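You operate a simulated robot arm through the tools that you are given. There is no shell and no other tool. Be economical: measure what you need, move in short steps, check, and stop when the job is done.

Carry out the task below with a simulated two-armed robot. There is one attempt and no reset: what you move stays moved.

## Task
Grease the top of the reel stand's spindle and close the tin again.
Fine: use the round brush and the grease tin; the brush goes back in its pot. A coat counts when it lies all over at full strength: go over it till it gets no stronger.

Only the result counts: the job must be done as asked and must still hold three seconds after the hand-in. Knocking over, shifting, dropping, spilling or breaking anything else fails it.

## Robot
Two 7-joint arms with two-finger parallel grippers on one trunk, on a base that drives. Base frame: it is fixed to the floor where the robot stands at the start and does not move with it; the origin is under the middle of the robot, x ahead of it, y to its left, z up. Lengths are in mm, angles in degrees, forces in N, time in s.
The left shoulder is at the start at [70, 134, 1301], the right one opposite. With the tool pointing down near the work surface each hand reaches from about 100 to 620 mm from the robot's upright axis, wherever it stands, measured 20 degrees to its own side. Places, roughly: green table [600, 100, 800]; reel stand brake knob [500, -500, 900]; reel stand lever [400, -300, 900]; reel stand spindle [600, -400, 900]. Payload 1.57 kg a hand.
Tool frame (each hand has its own): the origin (TCP) lies between the finger pads and is the grasp point; the fingertips stand 30 mm ahead of it; z points along the fingers, y is the line along which they close. The gripper opens to 80 mm. The fingers are 17 mm wide and 12 mm thick; the gripper's body (40 by 82 mm) begins 80 mm behind the TCP.
Orientation is that of the tool frame in the base frame, as a unit quaternion [x, y, z, w]. With the fingers straight down and closing along the base's y, the tool's x points along the base's -x, its y along +y and its z along -z.

## Interface
- The arms move only by the tool send_rows. It takes "left_increments", "right_increments" or both (then of equal length, played together; a hand with none holds still); each is a list of rows, each a list of 3 entries, a list of its own where there are three numbers: the shift along the base's x, y, z in mm, then the turn, a rotation vector about the base's x, y, z in degrees, then the closure in counts, from 0 (fully open) to 255 (shut). In form: [[[x, y, z], [rx, ry, rz], grip], ...]. A call has 1 to 20 rows; each row shifts and turns the commanded pose from where the row before left it. A row lasts 0.2 s, in which the tool goes at most 50 mm and 8.6 degrees; a call with a longer step from one row to the next is refused whole, and so is a gripper value outside its range. A pose out of reach is approached as far as the arm can. The call stops where the force on the tool passes 60 N (or 10 N more than at its start, if that is more) or the arm is blocked; 0.2 s more then pass. The fingers move at their own pace (about 153 mm/s each) and stop on an object; they squeeze with about 38 N. The grip force told is the motor's: it shows also when the fingers shut on nothing. Time passes only in rows, and 0.2 s behind the last, so rows that do not move let the fingers close. The reply holds the time, the measured pose of the TCP, the force on the tool along the base axes, the opening and the grip force, in the units named above and with some noise, with the torque about the TCP (base axes, N m) and any sound that the robot's microphone picked up.
- Cameras (640 x 400 px; columns grow to the right, rows downward): "scene" is now at [137.1, -15.5, 1527.7]; the picture's right is [-0.15, -0.99, 0.00], its down [-0.59, 0.09, -0.80] and it looks along [0.79, -0.12, -0.60] (base axes); focal length 214 px, centre (320, 200). "left" rides on the left gripper at [72, 7, -122] in its tool frame; the picture's right is [-0.09, 1.00, 0.00], its down [-0.84, -0.08, -0.54] and it looks along [-0.54, -0.05, 0.84] (tool axes); focal length 238 px, centre (320, 200). "right" rides on the right gripper at [72, -7, -122] in its tool frame; the picture's right is [0.09, 1.00, 0.00], its down [-0.84, 0.08, -0.54] and it looks along [-0.54, 0.05, 0.84] (tool axes); focal length 238 px, centre (320, 200). There is no depth. A picture from a camera that has moved, and an enlarged one, comes with that camera's place and axes in the base frame and with its lens.
- snapshot(camera): a new picture of that camera. The clock stands still meanwhile.
- lift_body(by): slides the trunk up (or, below 0, down) by that many mm; the arms and the scene camera ride with it, the base frame stays. It gives what a move gives, with no picture.
- base_move(legs): drives the robot by 1 to 6 legs, each [ahead, left, turn to the left] in mm, mm and degrees, along the robot's own axes; the way and the turn of a leg run together, so that a leg with both is an arc; at most 1500 mm and 180 degrees a leg. The arms and the cameras ride along, it lands a little off, and it stops where it bumps. It gives what a move gives.
- head_to(pan, tilt): turns the head with the scene camera to pan (to the left, within 86 degrees either way) and tilt (down, from -29 to 69), counted from straight ahead of the robot. It gives what a move gives.
- inspect(camera, box): a new picture of the part [left, top, right, bottom] of that camera's present view, enlarged. The clock stands still meanwhile.
- close_job(): hands the job in; it is judged then, once.

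Go step by step. Nothing tells you exact positions but the pictures and the camera data: compare them with the known pose of the tool, close in by small moves and look again before you grip or let go. The budget is 120 turns and 92 pictures, counting those below and the enlarged ones. Unless the task says otherwise, let go and move clear before handing in, and close with one line.

The tools are called after "Emit:" as a command line: name --argument value ..., lists and objects as JSON in quotes. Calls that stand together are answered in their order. send_rows: Moves the arms, as the interface text tells. Its arguments: {"type":"object","properties":{"left_increments":{"type":"array"},"right_increments":{"type":"array"}},"required":[]} The other tools are called the same way: lift_body (by) slides the trunk up or down; base_move (legs) drives the base; head_to (pan, tilt) turns the head that bears the scene camera; snapshot (camera) takes a picture; inspect (camera, box) takes an enlarged picture of a part of a camera's view; close_job () hands the job in.

At the start:

```text
time_s: 0.0
left_position: [382.1, 73.7, 1423.0]
left_orientation: [0.0, 1.0, 0.0, -0.001]
left_wrist_force: [-0.3, -0.4, -0.1]
left_torque: [0.0, -0.01, -0.02]
left_grip_width: 80.0
left_grasp_force: 0.1
right_position: [346.2, -239.6, 1407.4]
right_orientation: [0.0, 1.0, 0.0, 0.0]
right_wrist_force: [0.7, 0.2, -0.2]
right_torque: [-0.02, 0.02, 0.02]
right_grip_width: 80.1
right_grasp_force: 0.0
trunk travel left (down, up): [-875.0, 65.0]
robot x, y, heading: [1.6, -3.1, -0.2]
head pan, tilt: [-8.8, 36.6]
```

scene: 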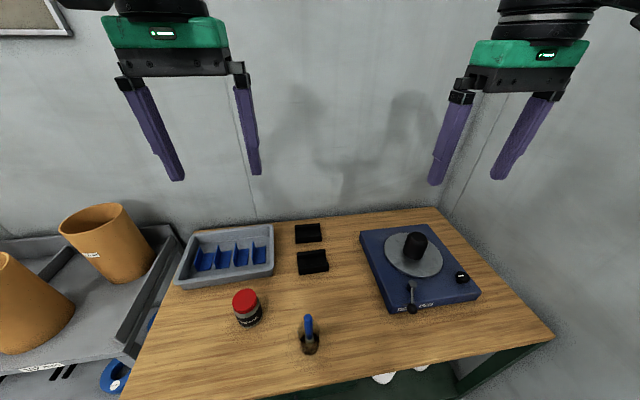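
right: 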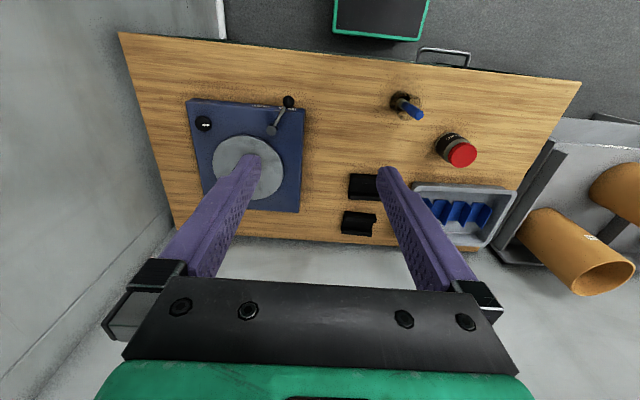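
left: 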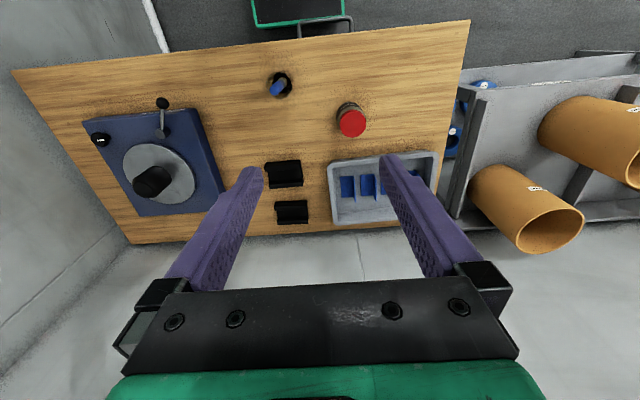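

I see a wooden table with a blue reel stand (black spindle on a grey disc, lever, knob), a red-lidded tin, a pot with a blue-handled brush, and a tray. I'll enlarge these first.

Emit:
inspect --camera "scene" --box '[220, 270, 350, 360]'

Emit:
inspect --camera "scene" --box '[350, 210, 500, 320]'

```text
4.44 times, centred on (285, 315) of scene
camera zoom: at [137.1, -15.5, 1527.7], right [-0.15, -0.99, 0.0], down [-0.59, 0.09, -0.8], along [0.79, -0.12, -0.6], focal length 953 px, centre (476, -311)
```

zoom: 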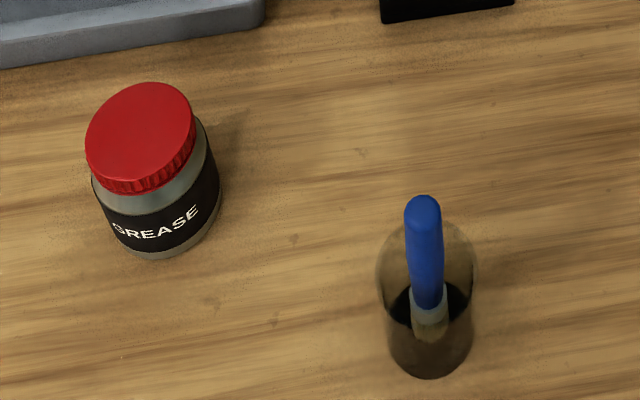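

```text
3.64 times, centred on (425, 265) of scene
camera zoom: at [137.1, -15.5, 1527.7], right [-0.15, -0.99, 0.0], down [-0.59, 0.09, -0.8], along [0.79, -0.12, -0.6], focal length 780 px, centre (-62, -36)
```

zoom: 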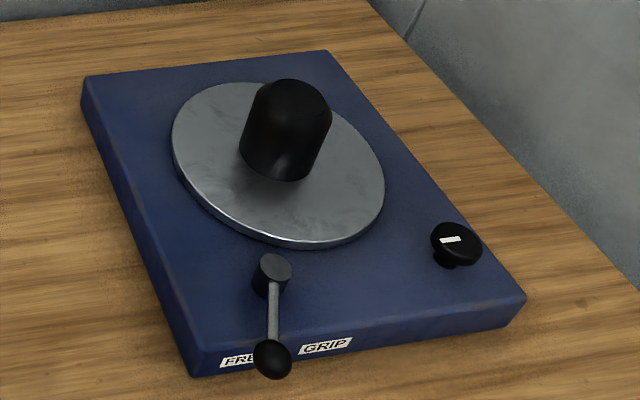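

The tin is near (485, 150), lid top at roughly z 930. The brush pot is near (370, -20) and the spindle near (620, -440). I'll bring the hands lower for closer views.

Emit:
send_rows --left_increments '[[[8, 9.5, -30], [0, 0, 0], 0], [[8, 9.5, -30], [0, 0, 0], 0], [[8, 9.5, -30], [0, 0, 0], 0], [[8, 9.5, -30], [0, 0, 0], 0], [[8, 9.5, -30], [0, 0, 0], 0], [[8, 9.5, -30], [0, 0, 0], 0], [[8, 9.5, -30], [0, 0, 0], 0], [[8, 9.5, -30], [0, 0, 0], 0]]' --right_increments '[[[0, 20, -25], [0, 0, 0], 0], [[0, 20, -25], [0, 0, 0], 0], [[0, 20, -25], [0, 0, 0], 0], [[0, 20, -25], [0, 0, 0], 0], [[0, 20, -25], [0, 0, 0], 0], [[0, 20, -25], [0, 0, 0], 0], [[0, 20, -25], [0, 0, 0], 0], [[0, 0, -25], [0, 0, 0], 0]]'

Emit:
snapshot --camera "left"

Emit:
snapshot --camera "right"

```text
time_s: 1.8
left_position: [446.3, 151.9, 1183.0]
left_orientation: [0.002, 1.0, 0.0, 0.0]
left_wrist_force: [0.2, 0.0, 0.5]
left_torque: [0.01, 0.02, 0.01]
left_grip_width: 80.0
left_grasp_force: 0.1
right_position: [346.5, -100.8, 1206.9]
right_orientation: [0.001, 1.0, 0.0, -0.001]
right_wrist_force: [-1.4, -0.8, 0.0]
right_torque: [-0.02, 0.02, -0.02]
right_grip_width: 80.0
right_grasp_force: 0.0
trunk travel left (down, up): [-875.0, 65.0]
robot x, y, heading: [-2.4, 1.3, 0.1]
head pan, tilt: [-8.8, 36.6]
```

```text
86 pictures are left
camera left: at [375.0, 157.9, 1304.9], right [0.09, 1.0, 0.0], down [0.84, -0.08, 0.54], along [0.54, -0.05, -0.84], focal length 238 px, centre (320, 200)
```

left: 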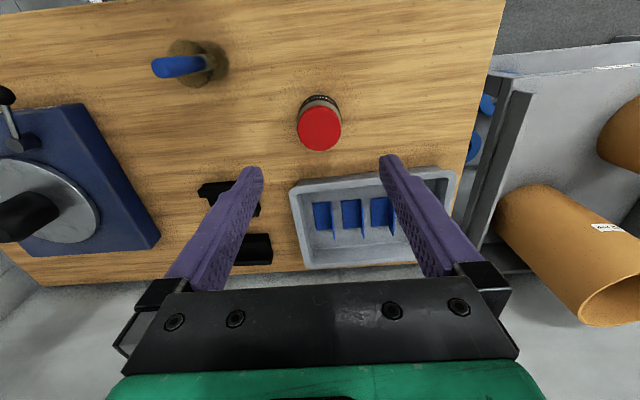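

```text
85 pictures are left
camera right: at [275.1, -107.8, 1328.2], right [-0.09, 1.0, 0.0], down [0.84, 0.08, 0.54], along [0.54, 0.05, -0.84], focal length 238 px, centre (320, 200)
```

right: 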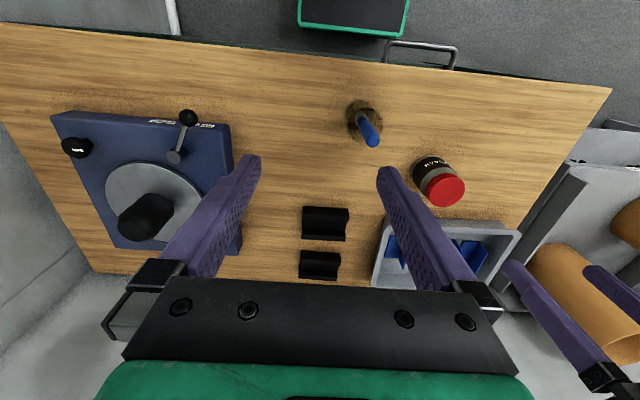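

The lid is about 69 mm across at (485, 147), and the brush handle top is at about (377, -24, 1012). I'll enlarge both for detail.

Emit:
inspect --camera "left" --box '[280, 80, 360, 160]'

Emit:
inspect --camera "right" --box '[320, 80, 480, 220]'

Emit:
inspect --camera "right" --box '[40, 90, 250, 260]'

```text
5.00 times, centred on (320, 120) of left
camera zoom: at [375.0, 157.9, 1304.9], right [0.09, 1.0, 0.0], down [0.84, -0.08, 0.54], along [0.54, -0.05, -0.84], focal length 1192 px, centre (320, 600)
```

zoom: 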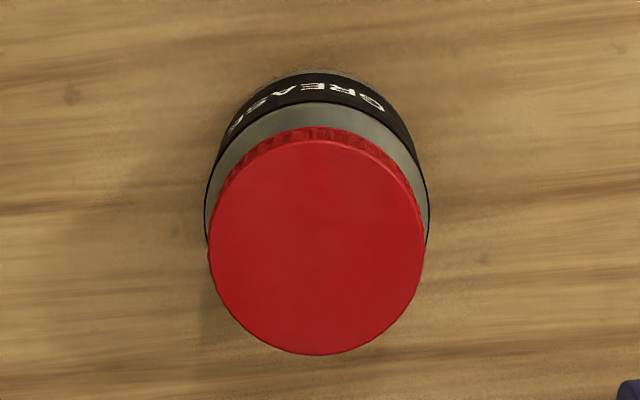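

```text
2.86 times, centred on (400, 150) of right
camera zoom: at [275.1, -107.8, 1328.2], right [-0.09, 1.0, 0.0], down [0.84, 0.08, 0.54], along [0.54, 0.05, -0.84], focal length 681 px, centre (91, 343)
```

zoom: 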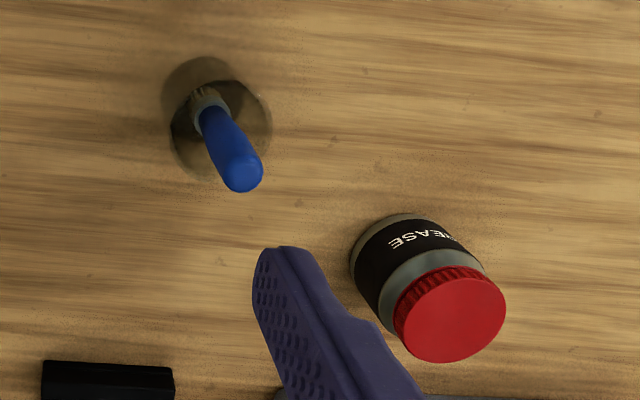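

```text
2.35 times, centred on (145, 175) of right
camera zoom: at [275.1, -107.8, 1328.2], right [-0.09, 1.0, 0.0], down [0.84, 0.08, 0.54], along [0.54, 0.05, -0.84], focal length 561 px, centre (732, 259)
```

zoom: 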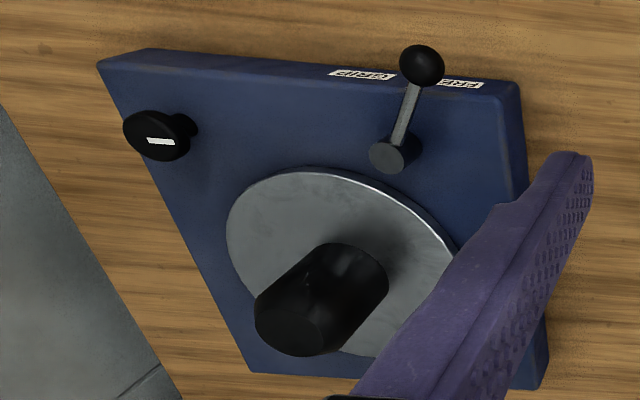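

The tin's body is about 75 mm wide and the lid is centred near (480, 147, 942). I'll bring the left hand down above the lid.

Emit:
send_rows --left_increments '[[[8, -1, -40], [0, 0, 0], 0], [[8, -1, -40], [0, 0, 0], 0], [[8, -1, -40], [0, 0, 0], 0], [[8, -1, -40], [0, 0, 0], 0], [[2, 0, -10], [0, 0, 0], 0]]'

Emit:
snapshot --camera "left"

Emit:
snapshot --camera "right"

```text
time_s: 3.0
left_position: [479.9, 147.0, 1013.7]
left_orientation: [0.001, 1.0, 0.0, 0.0]
left_wrist_force: [0.0, 0.1, -0.3]
left_torque: [0.0, 0.02, -0.02]
left_grip_width: 79.8
left_grasp_force: 0.2
right_position: [345.9, -100.9, 1205.7]
right_orientation: [0.0, 1.0, 0.0, 0.001]
right_wrist_force: [0.5, 0.2, 0.0]
right_torque: [-0.02, -0.03, 0.02]
right_grip_width: 80.2
right_grasp_force: 0.1
trunk travel left (down, up): [-875.0, 65.0]
robot x, y, heading: [-1.3, -1.4, 0.1]
head pan, tilt: [-8.8, 36.6]
```

```text
81 pictures are left
camera left: at [408.3, 153.1, 1135.9], right [0.09, 1.0, 0.0], down [0.84, -0.08, 0.54], along [0.54, -0.05, -0.84], focal length 238 px, centre (320, 200)
```

left: 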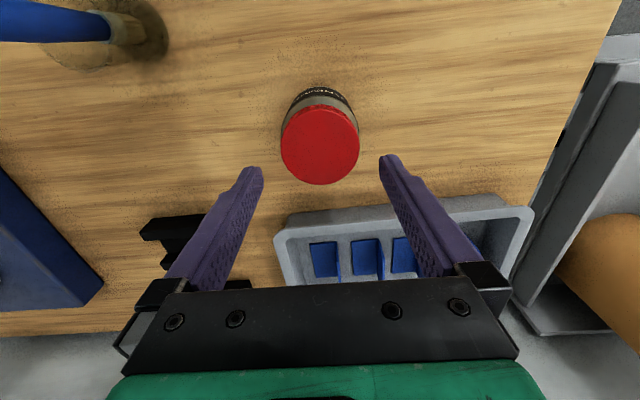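

```text
80 pictures are left
camera right: at [274.2, -108.5, 1328.7], right [-0.09, 1.0, 0.0], down [0.84, 0.08, 0.54], along [0.54, 0.05, -0.84], focal length 238 px, centre (320, 200)
```

right: 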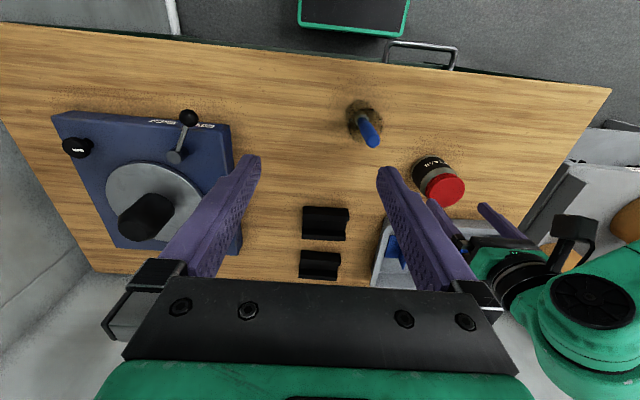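

The lid is centred under the left hand. I'll lower it so the fingertips straddle the lid, then grip gently.

Emit:
send_rows --left_increments '[[[0, 0, -22], [0, 0, 0], 0], [[0, 0, -22], [0, 0, 0], 0], [[0, 0, -20], [0, 0, 0], 0], [[0, 0, 0], [0, 0, 0], 0]]'

Emit:
snapshot --camera "left"

Emit:
inspect --camera "right" --box '[380, 130, 540, 230]'

```text
time_s: 4.0
left_position: [477.5, 148.5, 949.5]
left_orientation: [0.0, 1.0, 0.0, 0.0]
left_wrist_force: [-0.4, -0.2, -0.6]
left_torque: [0.0, 0.02, 0.0]
left_grip_width: 79.9
left_grasp_force: 0.0
right_position: [346.4, -101.7, 1206.4]
right_orientation: [0.0, 1.0, 0.0, 0.0]
right_wrist_force: [0.8, 0.1, -0.2]
right_torque: [-0.01, -0.02, 0.02]
right_grip_width: 80.0
right_grasp_force: 0.0
trunk travel left (down, up): [-875.0, 65.0]
robot x, y, heading: [0.0, 1.3, -0.1]
head pan, tilt: [-8.8, 36.6]
```

```text
79 pictures are left
camera left: at [406.1, 153.7, 1070.8], right [0.09, 1.0, 0.0], down [0.84, -0.08, 0.54], along [0.54, -0.05, -0.84], focal length 238 px, centre (320, 200)
```

left: 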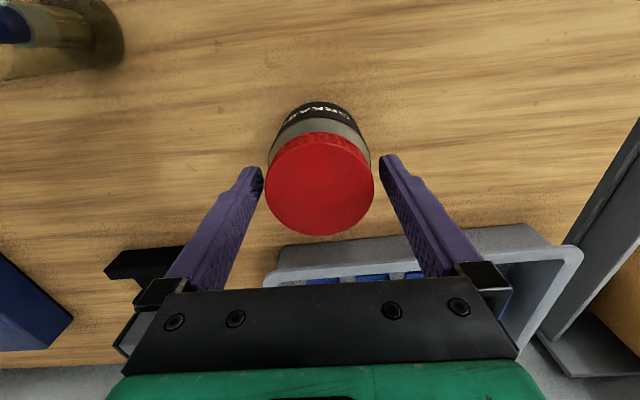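

```text
4.00 times, centred on (460, 180) of right
camera zoom: at [273.8, -108.6, 1328.7], right [-0.09, 1.0, 0.0], down [0.84, 0.08, 0.54], along [0.54, 0.05, -0.84], focal length 953 px, centre (-240, 280)
```

zoom: 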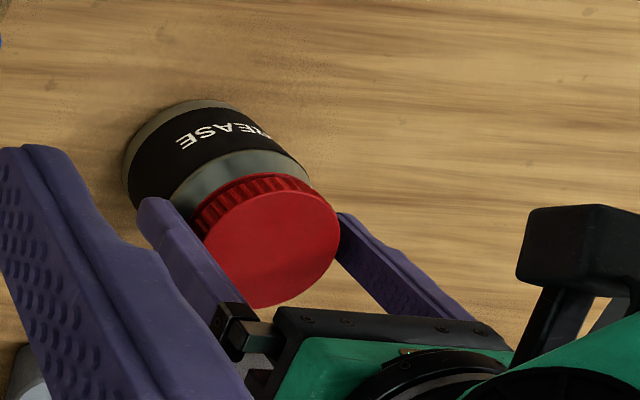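

The fingertips straddle the lid at about z 919, centred to within a couple of mm. Closing now.

Emit:
send_rows --left_increments '[[[0, 0, 0], [0, 0, 0], 60], [[0, 0, 0], [0, 0, 0], 255], [[0, 0, 0], [0, 0, 0], 255]]'

Emit:
snapshot --camera "left"

```text
time_s: 4.8
left_position: [478.6, 147.2, 949.0]
left_orientation: [0.0, 1.0, 0.001, 0.0]
left_wrist_force: [-0.4, 0.1, -0.9]
left_torque: [-0.04, -0.03, 0.0]
left_grip_width: 69.2
left_grasp_force: 37.9
right_position: [346.9, -101.4, 1206.2]
right_orientation: [0.001, 1.0, -0.001, 0.0]
right_wrist_force: [-0.8, -0.2, -0.2]
right_torque: [-0.02, 0.02, 0.01]
right_grip_width: 79.9
right_grasp_force: 0.2
trunk travel left (down, up): [-875.0, 65.0]
robot x, y, heading: [1.5, 2.2, -0.1]
head pan, tilt: [-8.8, 36.6]
```

```text
77 pictures are left
camera left: at [406.3, 153.5, 1071.0], right [0.09, 1.0, 0.0], down [0.84, -0.08, 0.54], along [0.54, -0.05, -0.84], focal length 238 px, centre (320, 200)
```

left: 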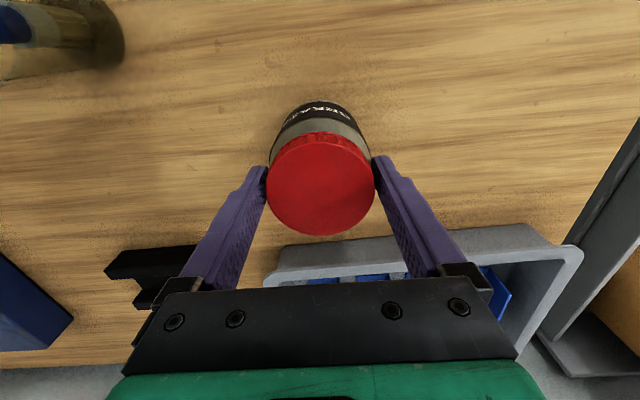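

The lid is held at 69 mm. I'll try a small loosening turn, counter-clockwise from above, and watch whether the tin turns along.

Emit:
send_rows --left_increments '[[[0, 0, 0], [0, 0, 6], 255], [[0, 0, 0], [0, 0, 6], 255], [[0, 0, 0], [0, 0, 6], 255], [[0, 0, 0], [0, 0, 0], 255]]'

Emit:
inspect --camera "right" --box '[380, 130, 540, 230]'

```text
time_s: 5.8
left_position: [480.2, 146.1, 949.6]
left_orientation: [-0.156, 0.988, 0.0, 0.0]
left_wrist_force: [-0.3, 0.8, 0.8]
left_torque: [0.03, 0.06, 0.02]
left_grip_width: 69.5
left_grasp_force: 38.2
right_position: [346.5, -100.6, 1206.5]
right_orientation: [-0.001, 1.0, 0.0, 0.0]
right_wrist_force: [0.2, 0.1, 1.0]
right_torque: [0.02, 0.0, 0.01]
right_grip_width: 79.9
right_grasp_force: 0.1
trunk travel left (down, up): [-875.0, 65.0]
robot x, y, heading: [2.6, 1.6, 0.1]
head pan, tilt: [-8.8, 36.6]
```

```text
4.00 times, centred on (460, 180) of right
camera zoom: at [273.8, -108.4, 1328.8], right [-0.09, 1.0, 0.0], down [0.84, 0.08, 0.54], along [0.54, 0.05, -0.84], focal length 953 px, centre (-240, 280)
```

zoom: 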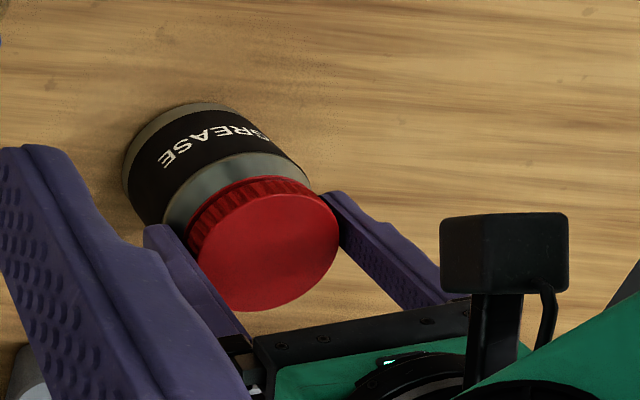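

The label moved, so the whole tin turned with the lid, and the body must be held while the lid turns. I'll release, raise and yaw the left hand for a long stroke. Meanwhile I'll turn the right hand to reach the tin body from the right at a 45° pitch.

Emit:
send_rows --left_increments '[[[0, 0, 0], [0, 0, 0], 0], [[0, 0, 0], [0, 0, 0], 0], [[0, 0, 30], [0, 0, 0], 0], [[0, 0, 30], [0, 0, 0], 0], [[0, 0, 0], [0, 0, -8.5], 0], [[0, 0, 0], [0, 0, -8.5], 0], [[0, 0, 0], [0, 0, -8.5], 0], [[0, 0, 0], [0, 0, -8.5], 0], [[0, 0, 0], [0, 0, -8.5], 0], [[0, 0, 0], [0, 0, -8.5], 0], [[0, 0, 0], [0, 0, -8.5], 0], [[0, 0, 0], [0, 0, -8.5], 0], [[0, 0, 0], [0, 0, -8.5], 0], [[0, 0, 0], [0, 0, -8.5], 0], [[0, 0, 0], [0, 0, -8.5], 0], [[0, 0, 0], [0, 0, -8.5], 0], [[0, 0, 0], [0, 0, -8.5], 0], [[0, 0, 0], [0, 0, -8.5], 0]]' --right_increments '[[[0, 0, 0], [0, 0, 0], 0], [[12, 0, 0], [0, 0, 8.2], 0], [[12, 0, 0], [0, 0, 8.2], 0], [[12, 0, 0], [0, 0, 8.2], 0], [[12, 0, 0], [0, 0, 8.2], 0], [[12, 0, 0], [0, 0, 8.2], 0], [[12, 0, 0], [0, 0, 8.2], 0], [[12, 0, 0], [0, 0, 8.2], 0], [[12, 0, 0], [0, 0, 8.2], 0], [[12, 0, 0], [0, 0, 8.2], 0], [[12, 0, 0], [0, 0, 8.2], 0], [[12, 0, 0], [0, 0, 8], 0], [[0, 0, 0], [7.5, 0, 0], 0], [[0, 0, 0], [7.5, 0, 0], 0], [[0, 0, 0], [7.5, 0, 0], 0], [[0, 0, 0], [7.5, 0, 0], 0], [[0, 0, 0], [7.5, 0, 0], 0], [[0, 0, 0], [7.5, 0, 0], 0]]'

Emit:
snapshot --camera "scene"

Emit:
snapshot --camera "right"

```text
time_s: 9.6
left_position: [480.6, 145.5, 1007.6]
left_orientation: [0.773, 0.635, 0.0, 0.0]
left_wrist_force: [0.3, -0.4, -0.8]
left_torque: [-0.01, -0.03, -0.03]
left_grip_width: 80.0
left_grasp_force: 0.1
right_position: [186.2, 63.3, 1219.3]
right_orientation: [-0.653, 0.654, 0.271, 0.271]
right_wrist_force: [0.5, -0.3, -0.5]
right_torque: [-0.02, -0.03, 0.04]
right_grip_width: 80.0
right_grasp_force: 0.1
right hand out of reach, approached as far as the arm can: row 7, 8, 9, 10, 11, 12, 13, 14, 15, 16, 17, 18
trunk travel left (down, up): [-875.0, 65.0]
robot x, y, heading: [2.1, 4.3, 0.1]
head pan, tilt: [-8.8, 36.6]
```

```text
75 pictures are left
camera scene: at [137.1, -15.6, 1527.7], right [-0.15, -0.99, 0.0], down [-0.59, 0.09, -0.8], along [0.79, -0.12, -0.6], focal length 214 px, centre (320, 200)
```

scene: 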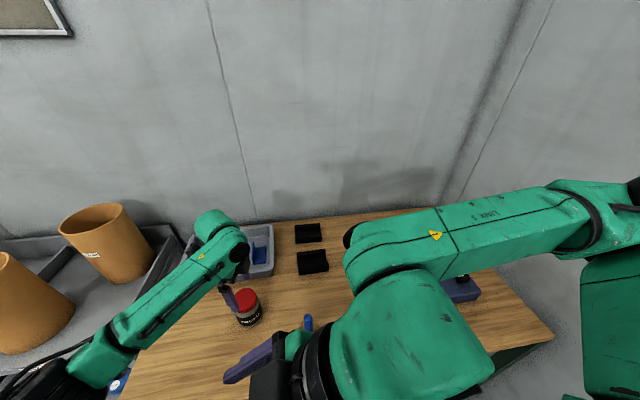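

```text
74 pictures are left
camera right: at [192.5, -73.7, 1254.9], right [-1.0, -0.06, -0.06], down [-0.08, 0.21, 0.97], along [-0.05, 0.98, -0.21], focal length 238 px, centre (320, 200)
```

right: 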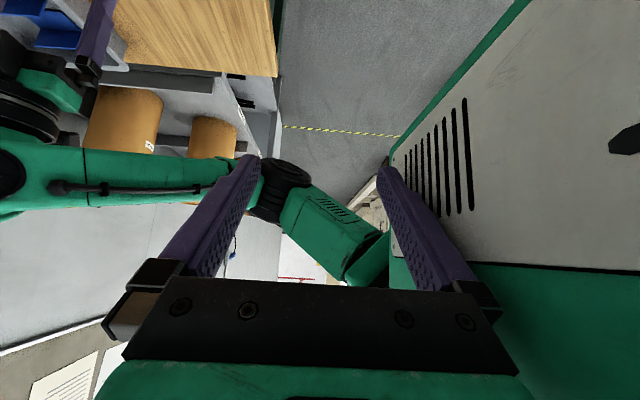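

The right arm could not follow that orientation and curled inward. I'll retrace those steps to recover.

Emit:
send_rows --right_increments '[[[0, 0, 0], [-7.5, 0, 0], 0], [[0, 0, 0], [-7.5, 0, 0], 0], [[0, 0, 0], [-7.5, 0, 0], 0], [[0, 0, 0], [-7.5, 0, 0], 0], [[0, 0, 0], [-7.5, 0, 0], 0], [[0, 0, 0], [-7.5, 0, 0], 0], [[0, 0, 0], [0, 0, -8], 0], [[0, 0, 0], [0, 0, -8.2], 0], [[0, 0, 0], [0, 0, -8.2], 0], [[0, 0, 0], [0, 0, -8.2], 0], [[0, 0, 0], [0, 0, -8.2], 0], [[0, 0, 0], [0, 0, -8.2], 0], [[0, 0, 0], [0, 0, -8.2], 0]]'

Emit:
snapshot --camera "scene"

```text
time_s: 12.4
left_position: [479.9, 145.4, 1010.0]
left_orientation: [0.772, 0.636, 0.001, -0.001]
left_wrist_force: [0.3, 0.2, -0.4]
left_torque: [-0.01, -0.01, 0.01]
left_grip_width: 80.3
left_grasp_force: 0.0
right_position: [204.9, -38.3, 1242.2]
right_orientation: [-0.281, 0.96, -0.001, 0.0]
right_wrist_force: [0.2, -0.2, 0.1]
right_torque: [0.03, 0.01, -0.01]
right_grip_width: 79.9
right_grasp_force: 0.0
right hand out of reach, approached as far as the arm can: row 3, 4, 5, 6
trunk travel left (down, up): [-875.0, 65.0]
robot x, y, heading: [0.0, -0.4, 0.0]
head pan, tilt: [-8.8, 36.6]
```

```text
73 pictures are left
camera scene: at [136.9, -15.4, 1527.7], right [-0.15, -0.99, 0.0], down [-0.59, 0.09, -0.8], along [0.79, -0.12, -0.6], focal length 214 px, centre (320, 200)
```

scene: 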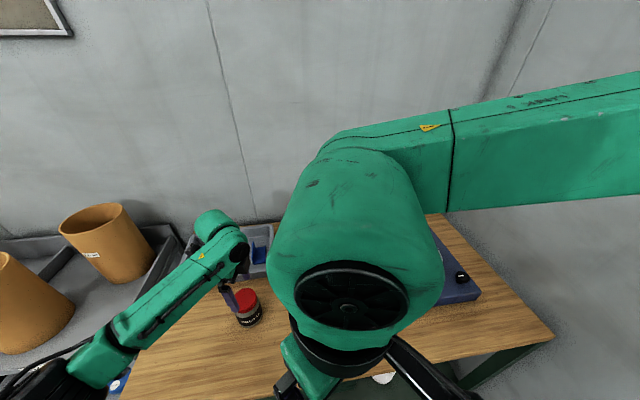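

The command resets to the measured pose. I'll bring the right hand back out to its own side with zero yaw.

Emit:
send_rows --right_increments '[[[12, -22, 0], [0, 0, -8.2], 0], [[12, -22, 0], [0, 0, -8.2], 0], [[12, -22, 0], [0, 0, -8.2], 0], [[12, -22, 0], [0, 0, -8], 0], [[12, -22, 0], [0, 0, 0], 0], [[12, -22, 0], [0, 0, 0], 0], [[12, -22, 0], [0, 0, 0], 0], [[12, -22, 0], [0, 0, 0], 0], [[12, -22, -10], [0, 0, 0], 0], [[12, -5, -20], [0, 0, 0], 0]]'

Emit:
snapshot --camera "scene"

```text
time_s: 14.6
left_position: [479.9, 146.6, 1007.3]
left_orientation: [0.772, 0.636, -0.001, -0.002]
left_wrist_force: [-0.1, 0.6, 0.7]
left_torque: [0.02, 0.02, -0.02]
left_grip_width: 80.2
left_grasp_force: 0.1
right_position: [326.0, -242.9, 1210.1]
right_orientation: [-0.002, 1.0, 0.0, -0.001]
right_wrist_force: [0.1, -0.3, -0.2]
right_torque: [0.02, 0.0, -0.01]
right_grip_width: 80.0
right_grasp_force: 0.1
trunk travel left (down, up): [-875.0, 65.0]
robot x, y, heading: [-0.9, -2.0, -0.0]
head pan, tilt: [-8.8, 36.6]
```

```text
72 pictures are left
camera scene: at [138.1, -15.7, 1527.6], right [-0.15, -0.99, 0.0], down [-0.59, 0.09, -0.8], along [0.79, -0.12, -0.6], focal length 214 px, centre (320, 200)
```

scene: 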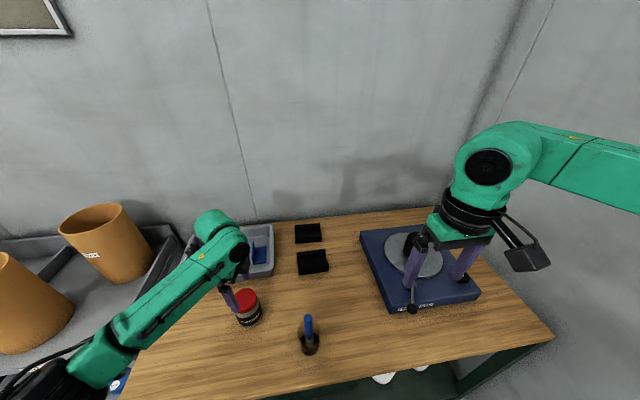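

The right arm is back in a natural pose. I'll turn the left wrist further round so its camera is away from the right hand. The right hand will pitch forward at azimuth 30° over a waypoint near (370, 60, 1120).

Emit:
send_rows --left_increments '[[[0, 0, 10], [0, 0, -8], 0], [[0, 0, 10], [0, 0, -8], 0], [[0, 0, 10], [0, 0, -8], 0], [[0, 0, 0], [0, 0, -8], 0], [[0, 0, 0], [0, 0, -8], 0], [[0, 0, 0], [0, 0, -8], 0], [[0, 0, 0], [0, 0, -8], 0], [[0, 0, 0], [0, 0, -8], 0], [[0, 0, 0], [0, 0, 0], 0], [[0, 0, 0], [0, 0, 0], 0]]' --right_increments '[[[4.4, 10, -9], [0, 0, 7.5], 0], [[4.4, 10, -9], [0, 0, 7.5], 0], [[4.4, 10, -9], [0, 0, 7.5], 0], [[4.4, 10, -9], [0, 0, 7.5], 0], [[4.4, 10, -9], [3.75, -6.5, 0], 0], [[4.4, 10, -9], [3.75, -6.5, 0], 0], [[4.4, 10, -9], [3.75, -6.5, 0], 0], [[4.4, 10, -9], [3.75, -6.5, 0], 0], [[4.4, 10, -9], [3.75, -6.5, 0], 0], [[4.4, 10, -9], [3.75, -6.5, 0], 0]]'

Emit:
snapshot --camera "scene"

```text
time_s: 16.8
left_position: [479.8, 146.6, 1039.9]
left_orientation: [0.992, 0.13, 0.0, 0.0]
left_wrist_force: [0.0, -0.3, 0.0]
left_torque: [-0.03, 0.02, 0.02]
left_grip_width: 80.1
left_grasp_force: 0.0
right_position: [379.5, -141.5, 1134.1]
right_orientation: [-0.241, 0.892, 0.099, 0.371]
right_wrist_force: [0.1, 0.1, -0.4]
right_torque: [-0.02, 0.03, 0.01]
right_grip_width: 80.1
right_grasp_force: 0.1
right hand out of reach, approached as far as the arm can: row 10
trunk travel left (down, up): [-875.0, 65.0]
robot x, y, heading: [-2.2, 2.0, -0.0]
head pan, tilt: [-8.8, 36.6]
```

```text
71 pictures are left
camera scene: at [136.8, -14.6, 1527.8], right [-0.15, -0.99, 0.0], down [-0.59, 0.09, -0.8], along [0.79, -0.12, -0.6], focal length 214 px, centre (320, 200)
```

scene: 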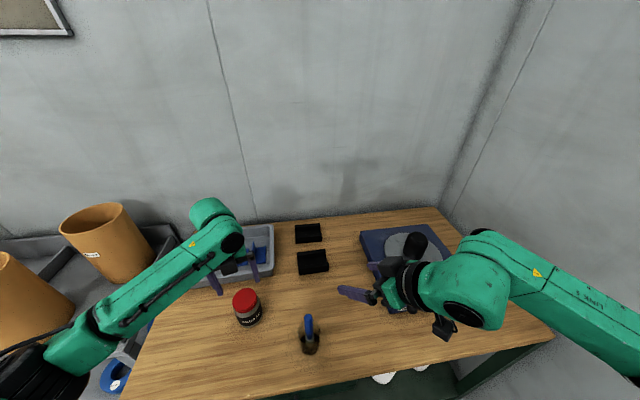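

The left wrist reached -165°. The right hand is nearly at the wanted pose, so I'll move it over toward the tin.

Emit:
send_rows --right_increments '[[[-1, 20, -2], [0, 0, 0], 0], [[-1, 20, -2], [0, 0, 0], 0], [[-1, 20, -2], [0, 0, 0], 0], [[-1, 20, -2], [0, 0, 0], 0], [[-1, 20, -2], [0, 0, 0], 0], [[-1, 20, -2], [0, 0, 0], 0], [[-1, 20, -2], [0, 0, 0], 0], [[-1, 20, -2], [0, 0, 0], 0], [[0, 20, -2], [0, 0, 0], 0], [[0, 20, -2], [0, 0, 0], 0]]'

Emit:
snapshot --camera "scene"

Emit:
snapshot --camera "right"

```text
time_s: 19.0
left_position: [481.1, 147.0, 1038.6]
left_orientation: [0.991, 0.131, 0.001, 0.0]
left_wrist_force: [0.5, -0.5, 0.5]
left_torque: [-0.01, -0.06, 0.01]
left_grip_width: 80.0
left_grasp_force: 0.0
right_position: [370.1, 59.4, 1116.0]
right_orientation: [-0.241, 0.892, 0.098, 0.37]
right_wrist_force: [-0.4, 0.5, -0.1]
right_torque: [-0.04, -0.02, -0.05]
right_grip_width: 80.1
right_grasp_force: 0.0
trunk travel left (down, up): [-875.0, 65.0]
robot x, y, heading: [-1.9, -3.7, 0.1]
head pan, tilt: [-8.8, 36.6]
```

```text
70 pictures are left
camera scene: at [137.6, -14.0, 1527.6], right [-0.15, -0.99, 0.0], down [-0.59, 0.09, -0.8], along [0.79, -0.12, -0.6], focal length 214 px, centre (320, 200)
```

scene: 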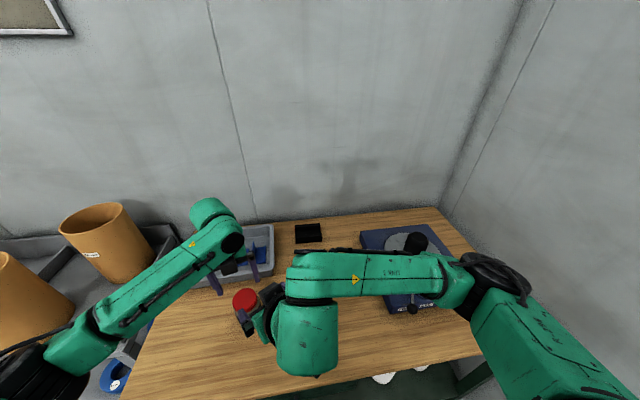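

```text
69 pictures are left
camera right: at [255.4, -15.8, 1152.0], right [-0.56, 0.83, -0.07], down [0.14, 0.17, 0.97], along [0.82, 0.53, -0.21], focal length 238 px, centre (320, 200)
```

right: 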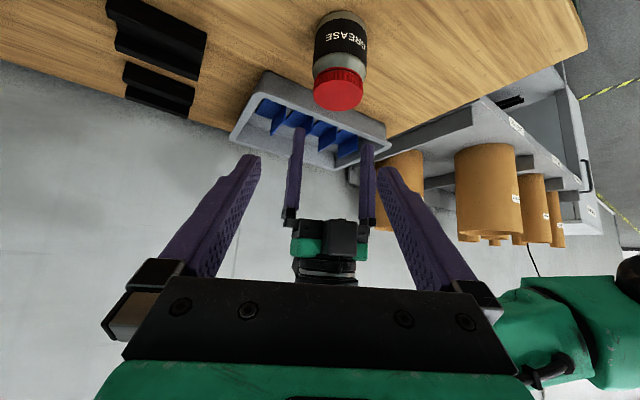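

The forearm would pass over the brush, which is risky. I'll swap roles instead: the left hand comes in from the free left side to hold the body, and the right hand twists the lid from above. First I'll bring both arms back to neutral.

Emit:
send_rows --left_increments '[[[0, 0, 10], [0, 0, 8.25], 0], [[0, 0, 10], [0, 0, 8.25], 0], [[0, 0, 10], [0, 0, 8.25], 0], [[0, 0, 10], [0, 0, 8.25], 0], [[0, 0, 10], [0, 0, 8.25], 0], [[0, 0, 10], [0, 0, 8.25], 0], [[0, 0, 10], [0, 0, 8.25], 0], [[0, 0, 10], [0, 0, 8.25], 0], [[0, 0, 0], [0, 0, 8.25], 0], [[0, 0, 0], [0, 0, 8.25], 0], [[0, 0, 0], [0, 0, 8.25], 0], [[0, 0, 0], [0, 0, 8.25], 0], [[0, 0, 0], [0, 0, 8.25], 0], [[0, 0, 0], [0, 0, 8.25], 0], [[0, 0, 0], [0, 0, 8.25], 0], [[0, 0, 0], [0, 0, 8.25], 0], [[0, 0, 0], [0, 0, 8.25], 0], [[0, 0, 0], [0, 0, 8.25], 0], [[0, 0, 0], [0, 0, 8.25], 0], [[0, 0, 0], [0, 0, 8.25], 0]]' --right_increments '[[[1, -20, 2], [0, 0, 0], 0], [[1, -20, 2], [0, 0, 0], 0], [[1, -20, 2], [0, 0, 0], 0], [[1, -20, 2], [0, 0, 0], 0], [[1, -20, 2], [0, 0, 0], 0], [[1, -20, 2], [0, 0, 0], 0], [[1, -20, 2], [0, 0, 0], 0], [[1, -20, 2], [0, 0, 0], 0], [[1, -20, 2], [0, 0, 0], 0], [[1, -20, 2], [0, 0, 0], 0], [[0, 0, 0], [-3.75, 6.5, 0], 0], [[0, 0, 0], [-3.75, 6.5, 0], 0], [[0, 0, 0], [-3.75, 6.5, 0], 0], [[0, 0, 0], [-3.75, 6.5, 0], 0], [[0, 0, 0], [-3.75, 6.5, 0], 0], [[0, 0, 0], [-3.75, 6.5, 0], 0], [[0, 0, 0], [0, 0, -7.5], 0], [[0, 0, 0], [0, 0, -7.5], 0], [[0, 0, 0], [0, 0, -7.5], 0], [[0, 0, 0], [0, 0, -7.5], 0]]'

Emit:
head_to --pan 40 --tilt 55

Emit:
snapshot --camera "scene"

```text
time_s: 23.2
left_position: [480.9, 146.6, 1117.9]
left_orientation: [-0.002, 1.0, 0.0, 0.0]
left_wrist_force: [-0.4, -0.5, 0.7]
left_torque: [-0.02, 0.01, 0.02]
left_grip_width: 79.8
left_grasp_force: 0.1
right_position: [379.5, -142.2, 1135.0]
right_orientation: [0.001, 1.0, 0.0, -0.001]
right_wrist_force: [0.4, -0.4, -0.1]
right_torque: [0.02, 0.03, 0.04]
right_grip_width: 79.9
right_grasp_force: 0.1
trunk travel left (down, up): [-875.0, 65.0]
robot x, y, heading: [0.5, -2.6, -0.0]
head pan, tilt: [-8.8, 36.6]
```

```text
time_s: 24.4
left_position: [480.1, 146.5, 1118.4]
left_orientation: [0.0, 1.0, 0.0, 0.0]
left_wrist_force: [-0.9, 0.0, 0.4]
left_torque: [0.01, -0.01, -0.02]
left_grip_width: 80.0
left_grasp_force: 0.0
right_position: [381.2, -142.4, 1134.3]
right_orientation: [-0.002, 1.0, 0.0, 0.001]
right_wrist_force: [-0.2, 1.3, 0.2]
right_torque: [0.0, 0.03, -0.01]
right_grip_width: 79.9
right_grasp_force: 0.2
trunk travel left (down, up): [-875.0, 65.0]
robot x, y, heading: [-1.0, 1.6, 0.1]
head pan, tilt: [40.0, 55.0]
```

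```text
68 pictures are left
camera scene: at [106.4, 44.2, 1501.9], right [0.64, -0.77, 0.0], down [-0.63, -0.53, -0.57], along [0.44, 0.37, -0.82], focal length 214 px, centre (320, 200)
```

scene: 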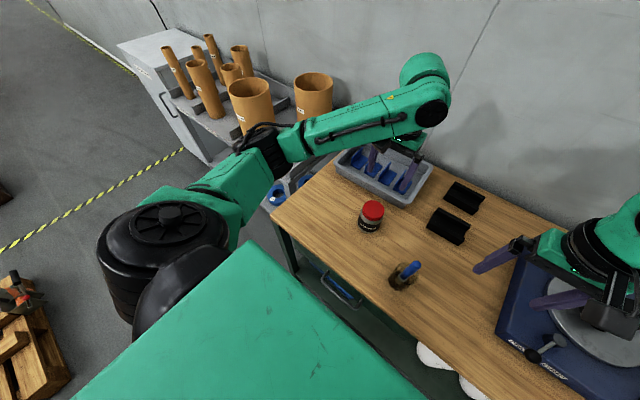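

The floor to the left is clear. I'll drive the base 130 mm left to centre the tin between the arms, since both hands are high enough to clear everything.

Emit:
base_move --legs '[[0, 130, 0]]'

Emit:
head_to --pan 0 --tilt 45

```text
time_s: 25.7
left_position: [482.2, 274.4, 1116.9]
left_orientation: [0.001, 1.0, 0.0, 0.0]
left_wrist_force: [0.5, -0.3, 0.0]
left_torque: [0.02, 0.03, -0.03]
left_grip_width: 80.0
left_grasp_force: 0.1
right_position: [380.4, -13.9, 1134.7]
right_orientation: [-0.001, 1.0, 0.001, 0.0]
right_wrist_force: [0.7, -0.2, -0.2]
right_torque: [0.0, 0.01, 0.0]
right_grip_width: 80.3
right_grasp_force: 0.2
trunk travel left (down, up): [-875.0, 65.0]
robot x, y, heading: [-2.6, 130.6, -0.1]
head pan, tilt: [40.0, 55.0]
```

```text
time_s: 26.7
left_position: [480.6, 276.5, 1118.8]
left_orientation: [0.001, 1.0, 0.0, 0.001]
left_wrist_force: [-0.4, -0.6, -0.6]
left_torque: [-0.03, 0.02, -0.03]
left_grip_width: 80.0
left_grasp_force: 0.1
right_position: [380.8, -11.2, 1135.9]
right_orientation: [0.0, 1.0, 0.0, -0.001]
right_wrist_force: [-0.3, -0.4, 0.2]
right_torque: [-0.02, -0.02, 0.0]
right_grip_width: 79.9
right_grasp_force: 0.0
trunk travel left (down, up): [-875.0, 65.0]
robot x, y, heading: [-2.5, 135.5, 0.0]
head pan, tilt: [0.0, 45.0]
```

The left hand now goes to azimuth -30° and pitch 45°, staging about 200 mm back from the tin along its approach line.

Emit:
send_rows --left_increments '[[[-12, -6, -8], [0, 0, -7.5], 0], [[-12, -6, -8], [0, 0, -7.5], 0], [[-12, -6, -8], [0, 0, -7.5], 0], [[-12, -6, -8], [0, 0, -7.5], 0], [[-12, -6, -8], [-3.75, -6.5, 0], 0], [[-12, -6, -8], [-3.75, -6.5, 0], 0], [[-12, -6, -8], [-3.75, -6.5, 0], 0], [[-12, -6, -8], [-3.75, -6.5, 0], 0], [[-13, -6, -7], [-3.75, -6.5, 0], 0], [[-13, -6, -7], [-3.75, -6.5, 0], 0]]'

Emit:
snapshot --camera "left"

Emit:
snapshot --camera "scene"

```text
time_s: 28.9
left_position: [381.2, 195.7, 1066.2]
left_orientation: [0.298, 0.901, -0.081, 0.304]
left_wrist_force: [-1.2, -0.5, 0.7]
left_torque: [0.02, -0.03, 0.03]
left_grip_width: 79.6
left_grasp_force: 0.0
left hand out of reach, approached as far as the arm can: row 8, 9
right_position: [376.9, -11.8, 1136.7]
right_orientation: [-0.001, 1.0, 0.001, 0.002]
right_wrist_force: [0.5, -0.7, -0.3]
right_torque: [0.03, 0.0, 0.01]
right_grip_width: 79.7
right_grasp_force: 0.0
trunk travel left (down, up): [-875.0, 65.0]
robot x, y, heading: [4.1, 133.6, 0.1]
head pan, tilt: [0.0, 45.0]
```

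```text
67 pictures are left
camera left: at [278.4, 275.8, 1122.2], right [0.64, 0.76, 0.09], down [0.22, -0.29, 0.93], along [0.73, -0.58, -0.35], focal length 238 px, centre (320, 200)
```

left: 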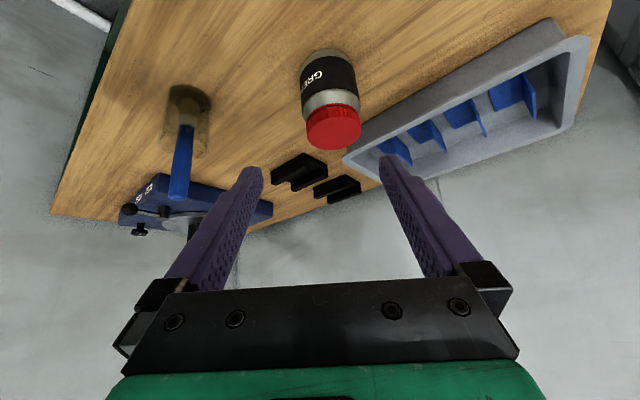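

```text
66 pictures are left
camera scene: at [127.8, 126.2, 1515.8], right [0.0, -1.0, 0.0], down [-0.7, 0.0, -0.71], along [0.71, 0.0, -0.7], focal length 214 px, centre (320, 200)
```

scene: 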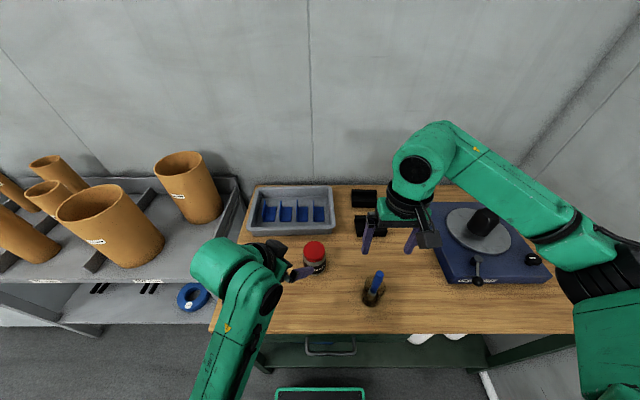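

The pitch reached about 53° below horizontal, which is still usable. I'll go lower and forward toward the tin, adding the rest of the pitch where reach allows.

Emit:
send_rows --left_increments '[[[5, 0, -25], [0, 0, 0], 0], [[5, 0, -25], [0, 0, 0], 0], [[5, 0, -25], [0, 0, 0], 0], [[5, 0, -25], [-2.2, -3.35, 0], 0], [[4, 0, -6], [-2.2, -3.35, 0], 0]]'

Emit:
snapshot --camera "left"

```text
time_s: 30.1
left_position: [407.8, 195.4, 959.9]
left_orientation: [0.291, 0.877, -0.102, 0.368]
left_wrist_force: [-0.7, -1.0, 0.1]
left_torque: [0.02, -0.03, -0.01]
left_grip_width: 80.1
left_grasp_force: 0.0
right_position: [380.3, -9.9, 1134.8]
right_orientation: [0.0, 1.0, 0.0, 0.0]
right_wrist_force: [0.3, -0.2, -0.3]
right_torque: [0.03, 0.0, 0.0]
right_grip_width: 80.0
right_grasp_force: 0.0
trunk travel left (down, up): [-875.0, 65.0]
robot x, y, heading: [-3.1, 134.8, 0.0]
head pan, tilt: [0.0, 45.0]
```

```text
65 pictures are left
camera left: at [301.1, 280.6, 996.0], right [0.63, 0.77, 0.1], down [0.11, -0.22, 0.97], along [0.77, -0.6, -0.22], focal length 238 px, centre (320, 200)
```

left: 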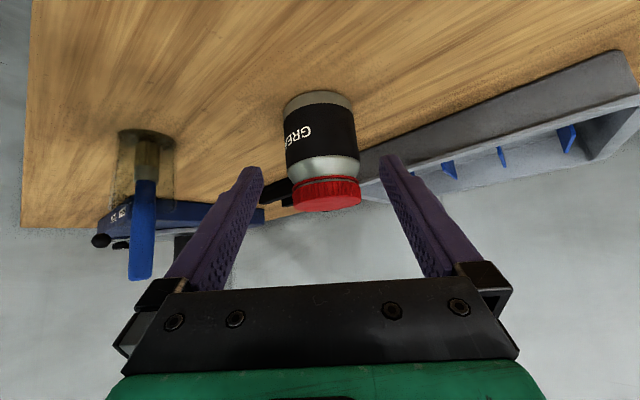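

The left hand is pitched 45° and nearly lined up. The body (75 mm) leaves little room in the 80 mm opening, so I'll measure the lateral offset with an enlarged view.

Emit:
inspect --camera "left" --box '[230, 70, 410, 220]'

```text
2.67 times, centred on (320, 145) of left
camera zoom: at [301.1, 280.6, 996.0], right [0.63, 0.77, 0.1], down [0.11, -0.22, 0.97], along [0.77, -0.6, -0.22], focal length 636 px, centre (320, 347)
```

zoom: 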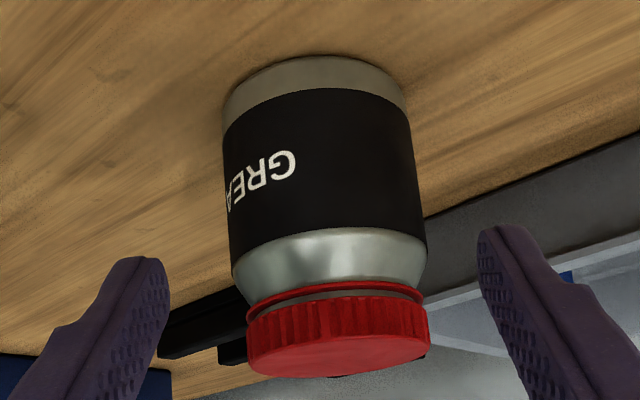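

The tin is centred on the tool's plane to within about 0.5 mm. I'll remove the 2° roll, go down to z 885, and look before advancing.

Emit:
send_rows --left_increments '[[[0, 0, -25], [-1.66, 1.1, 0], 0], [[0, 0, -25], [0, 0, 0], 0], [[0, 0, -25], [0, 0, 0], 0], [[0, 0, 0], [0, 0, 0], 0]]'

Emit:
snapshot --camera "left"

```text
time_s: 31.1
left_position: [408.6, 194.9, 883.2]
left_orientation: [0.284, 0.88, -0.117, 0.362]
left_wrist_force: [0.6, -1.1, 0.1]
left_torque: [0.0, 0.01, -0.01]
left_grip_width: 79.7
left_grasp_force: 0.0
right_position: [380.1, -11.0, 1135.7]
right_orientation: [-0.001, 1.0, 0.0, 0.0]
right_wrist_force: [0.2, -0.8, 0.4]
right_torque: [-0.01, 0.0, 0.0]
right_grip_width: 79.8
right_grasp_force: 0.1
trunk travel left (down, up): [-875.0, 65.0]
robot x, y, heading: [-1.9, 130.1, -0.3]
head pan, tilt: [0.0, 45.0]
```

```text
63 pictures are left
camera left: at [302.0, 281.0, 920.1], right [0.64, 0.77, 0.07], down [0.13, -0.19, 0.97], along [0.76, -0.61, -0.22], focal length 238 px, centre (320, 200)
```

left: 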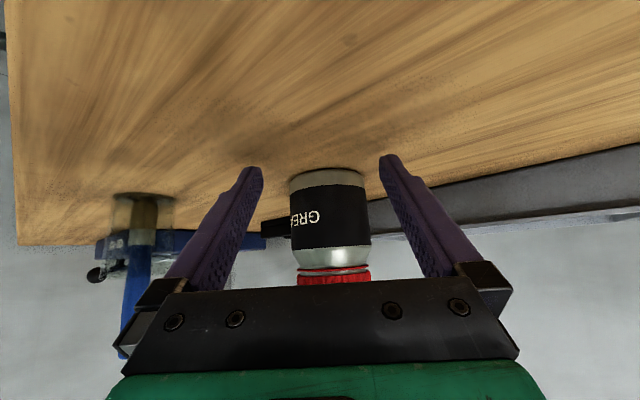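

The tin sits about 3 mm to the tool's +y side. I'll correct that, advance 25 mm to just short of contact, and check.

Emit:
send_rows --left_increments '[[[1.8, 2.4, 0], [0, 0, 0], 0], [[10.1, -7.3, 1], [0, 0, 0], 0], [[10.1, -7.3, 1], [0, 0, 0], 0], [[0, 0, 0], [0, 0, 0], 0]]'

Emit:
inspect --camera "left" --box '[220, 140, 420, 290]'

```text
time_s: 32.1
left_position: [431.2, 183.5, 887.0]
left_orientation: [0.285, 0.88, -0.117, 0.362]
left_wrist_force: [-0.6, -0.6, -0.6]
left_torque: [-0.01, 0.0, 0.02]
left_grip_width: 79.9
left_grasp_force: 0.0
right_position: [381.3, -10.5, 1135.2]
right_orientation: [-0.001, 1.0, 0.0, 0.0]
right_wrist_force: [0.0, -0.7, -1.6]
right_torque: [0.03, 0.02, 0.0]
right_grip_width: 80.0
right_grasp_force: 0.1
trunk travel left (down, up): [-875.0, 65.0]
robot x, y, heading: [-0.3, 128.4, -0.0]
head pan, tilt: [0.0, 45.0]
```

```text
2.67 times, centred on (320, 215) of left
camera zoom: at [323.8, 269.3, 922.9], right [0.64, 0.77, 0.06], down [0.13, -0.19, 0.97], along [0.76, -0.61, -0.22], focal length 636 px, centre (320, 160)
```

zoom: 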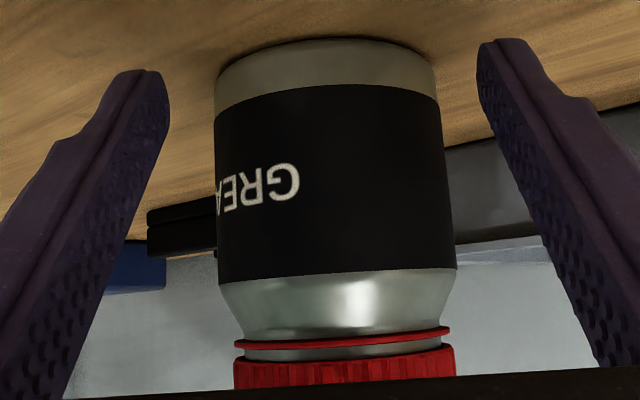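

Centred to within half a millimetre. I'll advance 53 mm around the body in small steps.

Emit:
send_rows --left_increments '[[[7.5, -4.8, 0], [0, 0, 0], 0], [[7.1, -5.2, 0], [0, 0, 0], 0], [[7.1, -5.2, 0], [0, 0, 0], 0], [[7.1, -5.2, 0], [0, 0, 0], 0], [[7.1, -5.2, 0], [0, 0, 0], 0], [[7.1, -5.2, 0], [0, 0, 0], 0], [[0, 0, 0], [0, 0, 0], 0]]'

Emit:
inspect --camera "left" --box '[220, 140, 420, 290]'

Emit:
inspect --camera "scene" --box '[240, 210, 400, 310]'

```text
time_s: 33.7
left_position: [474.9, 153.8, 886.1]
left_orientation: [0.285, 0.88, -0.117, 0.362]
left_wrist_force: [0.5, 0.1, 0.3]
left_torque: [0.01, 0.03, 0.01]
left_grip_width: 79.7
left_grasp_force: 0.0
right_position: [381.0, -10.7, 1135.3]
right_orientation: [0.0, 1.0, 0.0, 0.0]
right_wrist_force: [1.8, 0.2, -0.7]
right_torque: [0.01, -0.01, -0.03]
right_grip_width: 80.0
right_grasp_force: 0.2
trunk travel left (down, up): [-875.0, 65.0]
robot x, y, heading: [-0.8, 129.4, 0.0]
head pan, tilt: [0.0, 45.0]
```

```text
2.67 times, centred on (320, 215) of left
camera zoom: at [367.3, 238.3, 922.0], right [0.64, 0.77, 0.06], down [0.13, -0.19, 0.97], along [0.76, -0.61, -0.22], focal length 636 px, centre (320, 160)
```

zoom: 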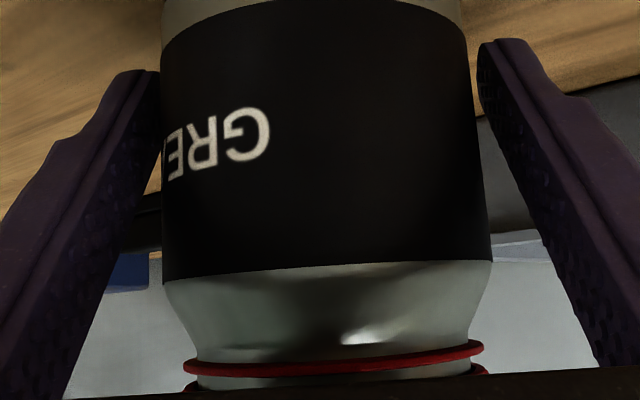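

```text
4.00 times, centred on (320, 260) of scene
camera zoom: at [132.3, 129.0, 1515.3], right [0.0, -1.0, 0.0], down [-0.71, 0.0, -0.71], along [0.71, 0.0, -0.71], focal length 858 px, centre (320, -40)
```

zoom: 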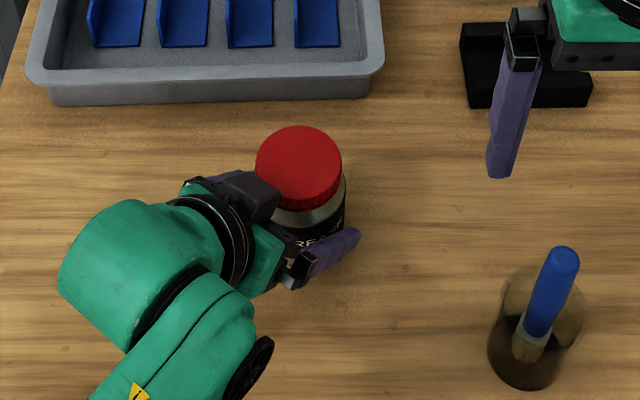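

The fingers straddle the body with no contact force. Closing on it now.

Emit:
send_rows --left_increments '[[[0, 0, 0], [0, 0, 0], 80], [[0, 0, 0], [0, 0, 0], 255], [[0, 0, 0], [0, 0, 0], 255]]'

Emit:
inspect --camera "scene" --box '[240, 210, 400, 310]'

```text
time_s: 34.5
left_position: [474.6, 152.5, 885.4]
left_orientation: [0.284, 0.88, -0.117, 0.362]
left_wrist_force: [-0.3, -0.7, 0.1]
left_torque: [0.0, -0.03, -0.02]
left_grip_width: 70.7
left_grasp_force: 37.9
right_position: [380.3, -11.0, 1135.2]
right_orientation: [-0.001, 1.0, 0.0, 0.001]
right_wrist_force: [0.0, 0.1, -0.6]
right_torque: [0.01, 0.03, -0.04]
right_grip_width: 80.1
right_grasp_force: 0.1
trunk travel left (down, up): [-875.0, 65.0]
robot x, y, heading: [-0.5, 131.3, 0.2]
head pan, tilt: [0.0, 45.0]
```

```text
4.00 times, centred on (320, 260) of scene
camera zoom: at [132.1, 128.6, 1515.3], right [0.0, -1.0, 0.0], down [-0.71, 0.0, -0.71], along [0.71, 0.0, -0.71], focal length 858 px, centre (320, -40)
```

zoom: 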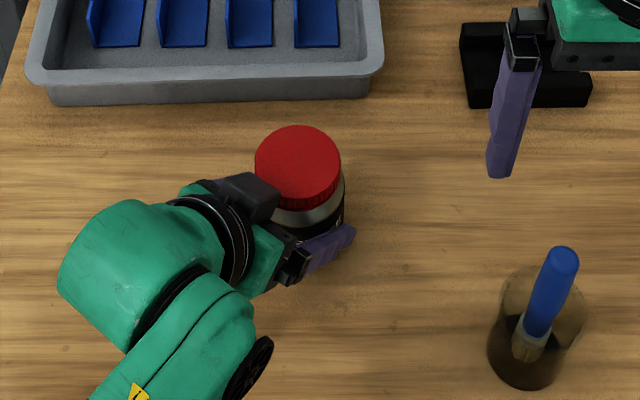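

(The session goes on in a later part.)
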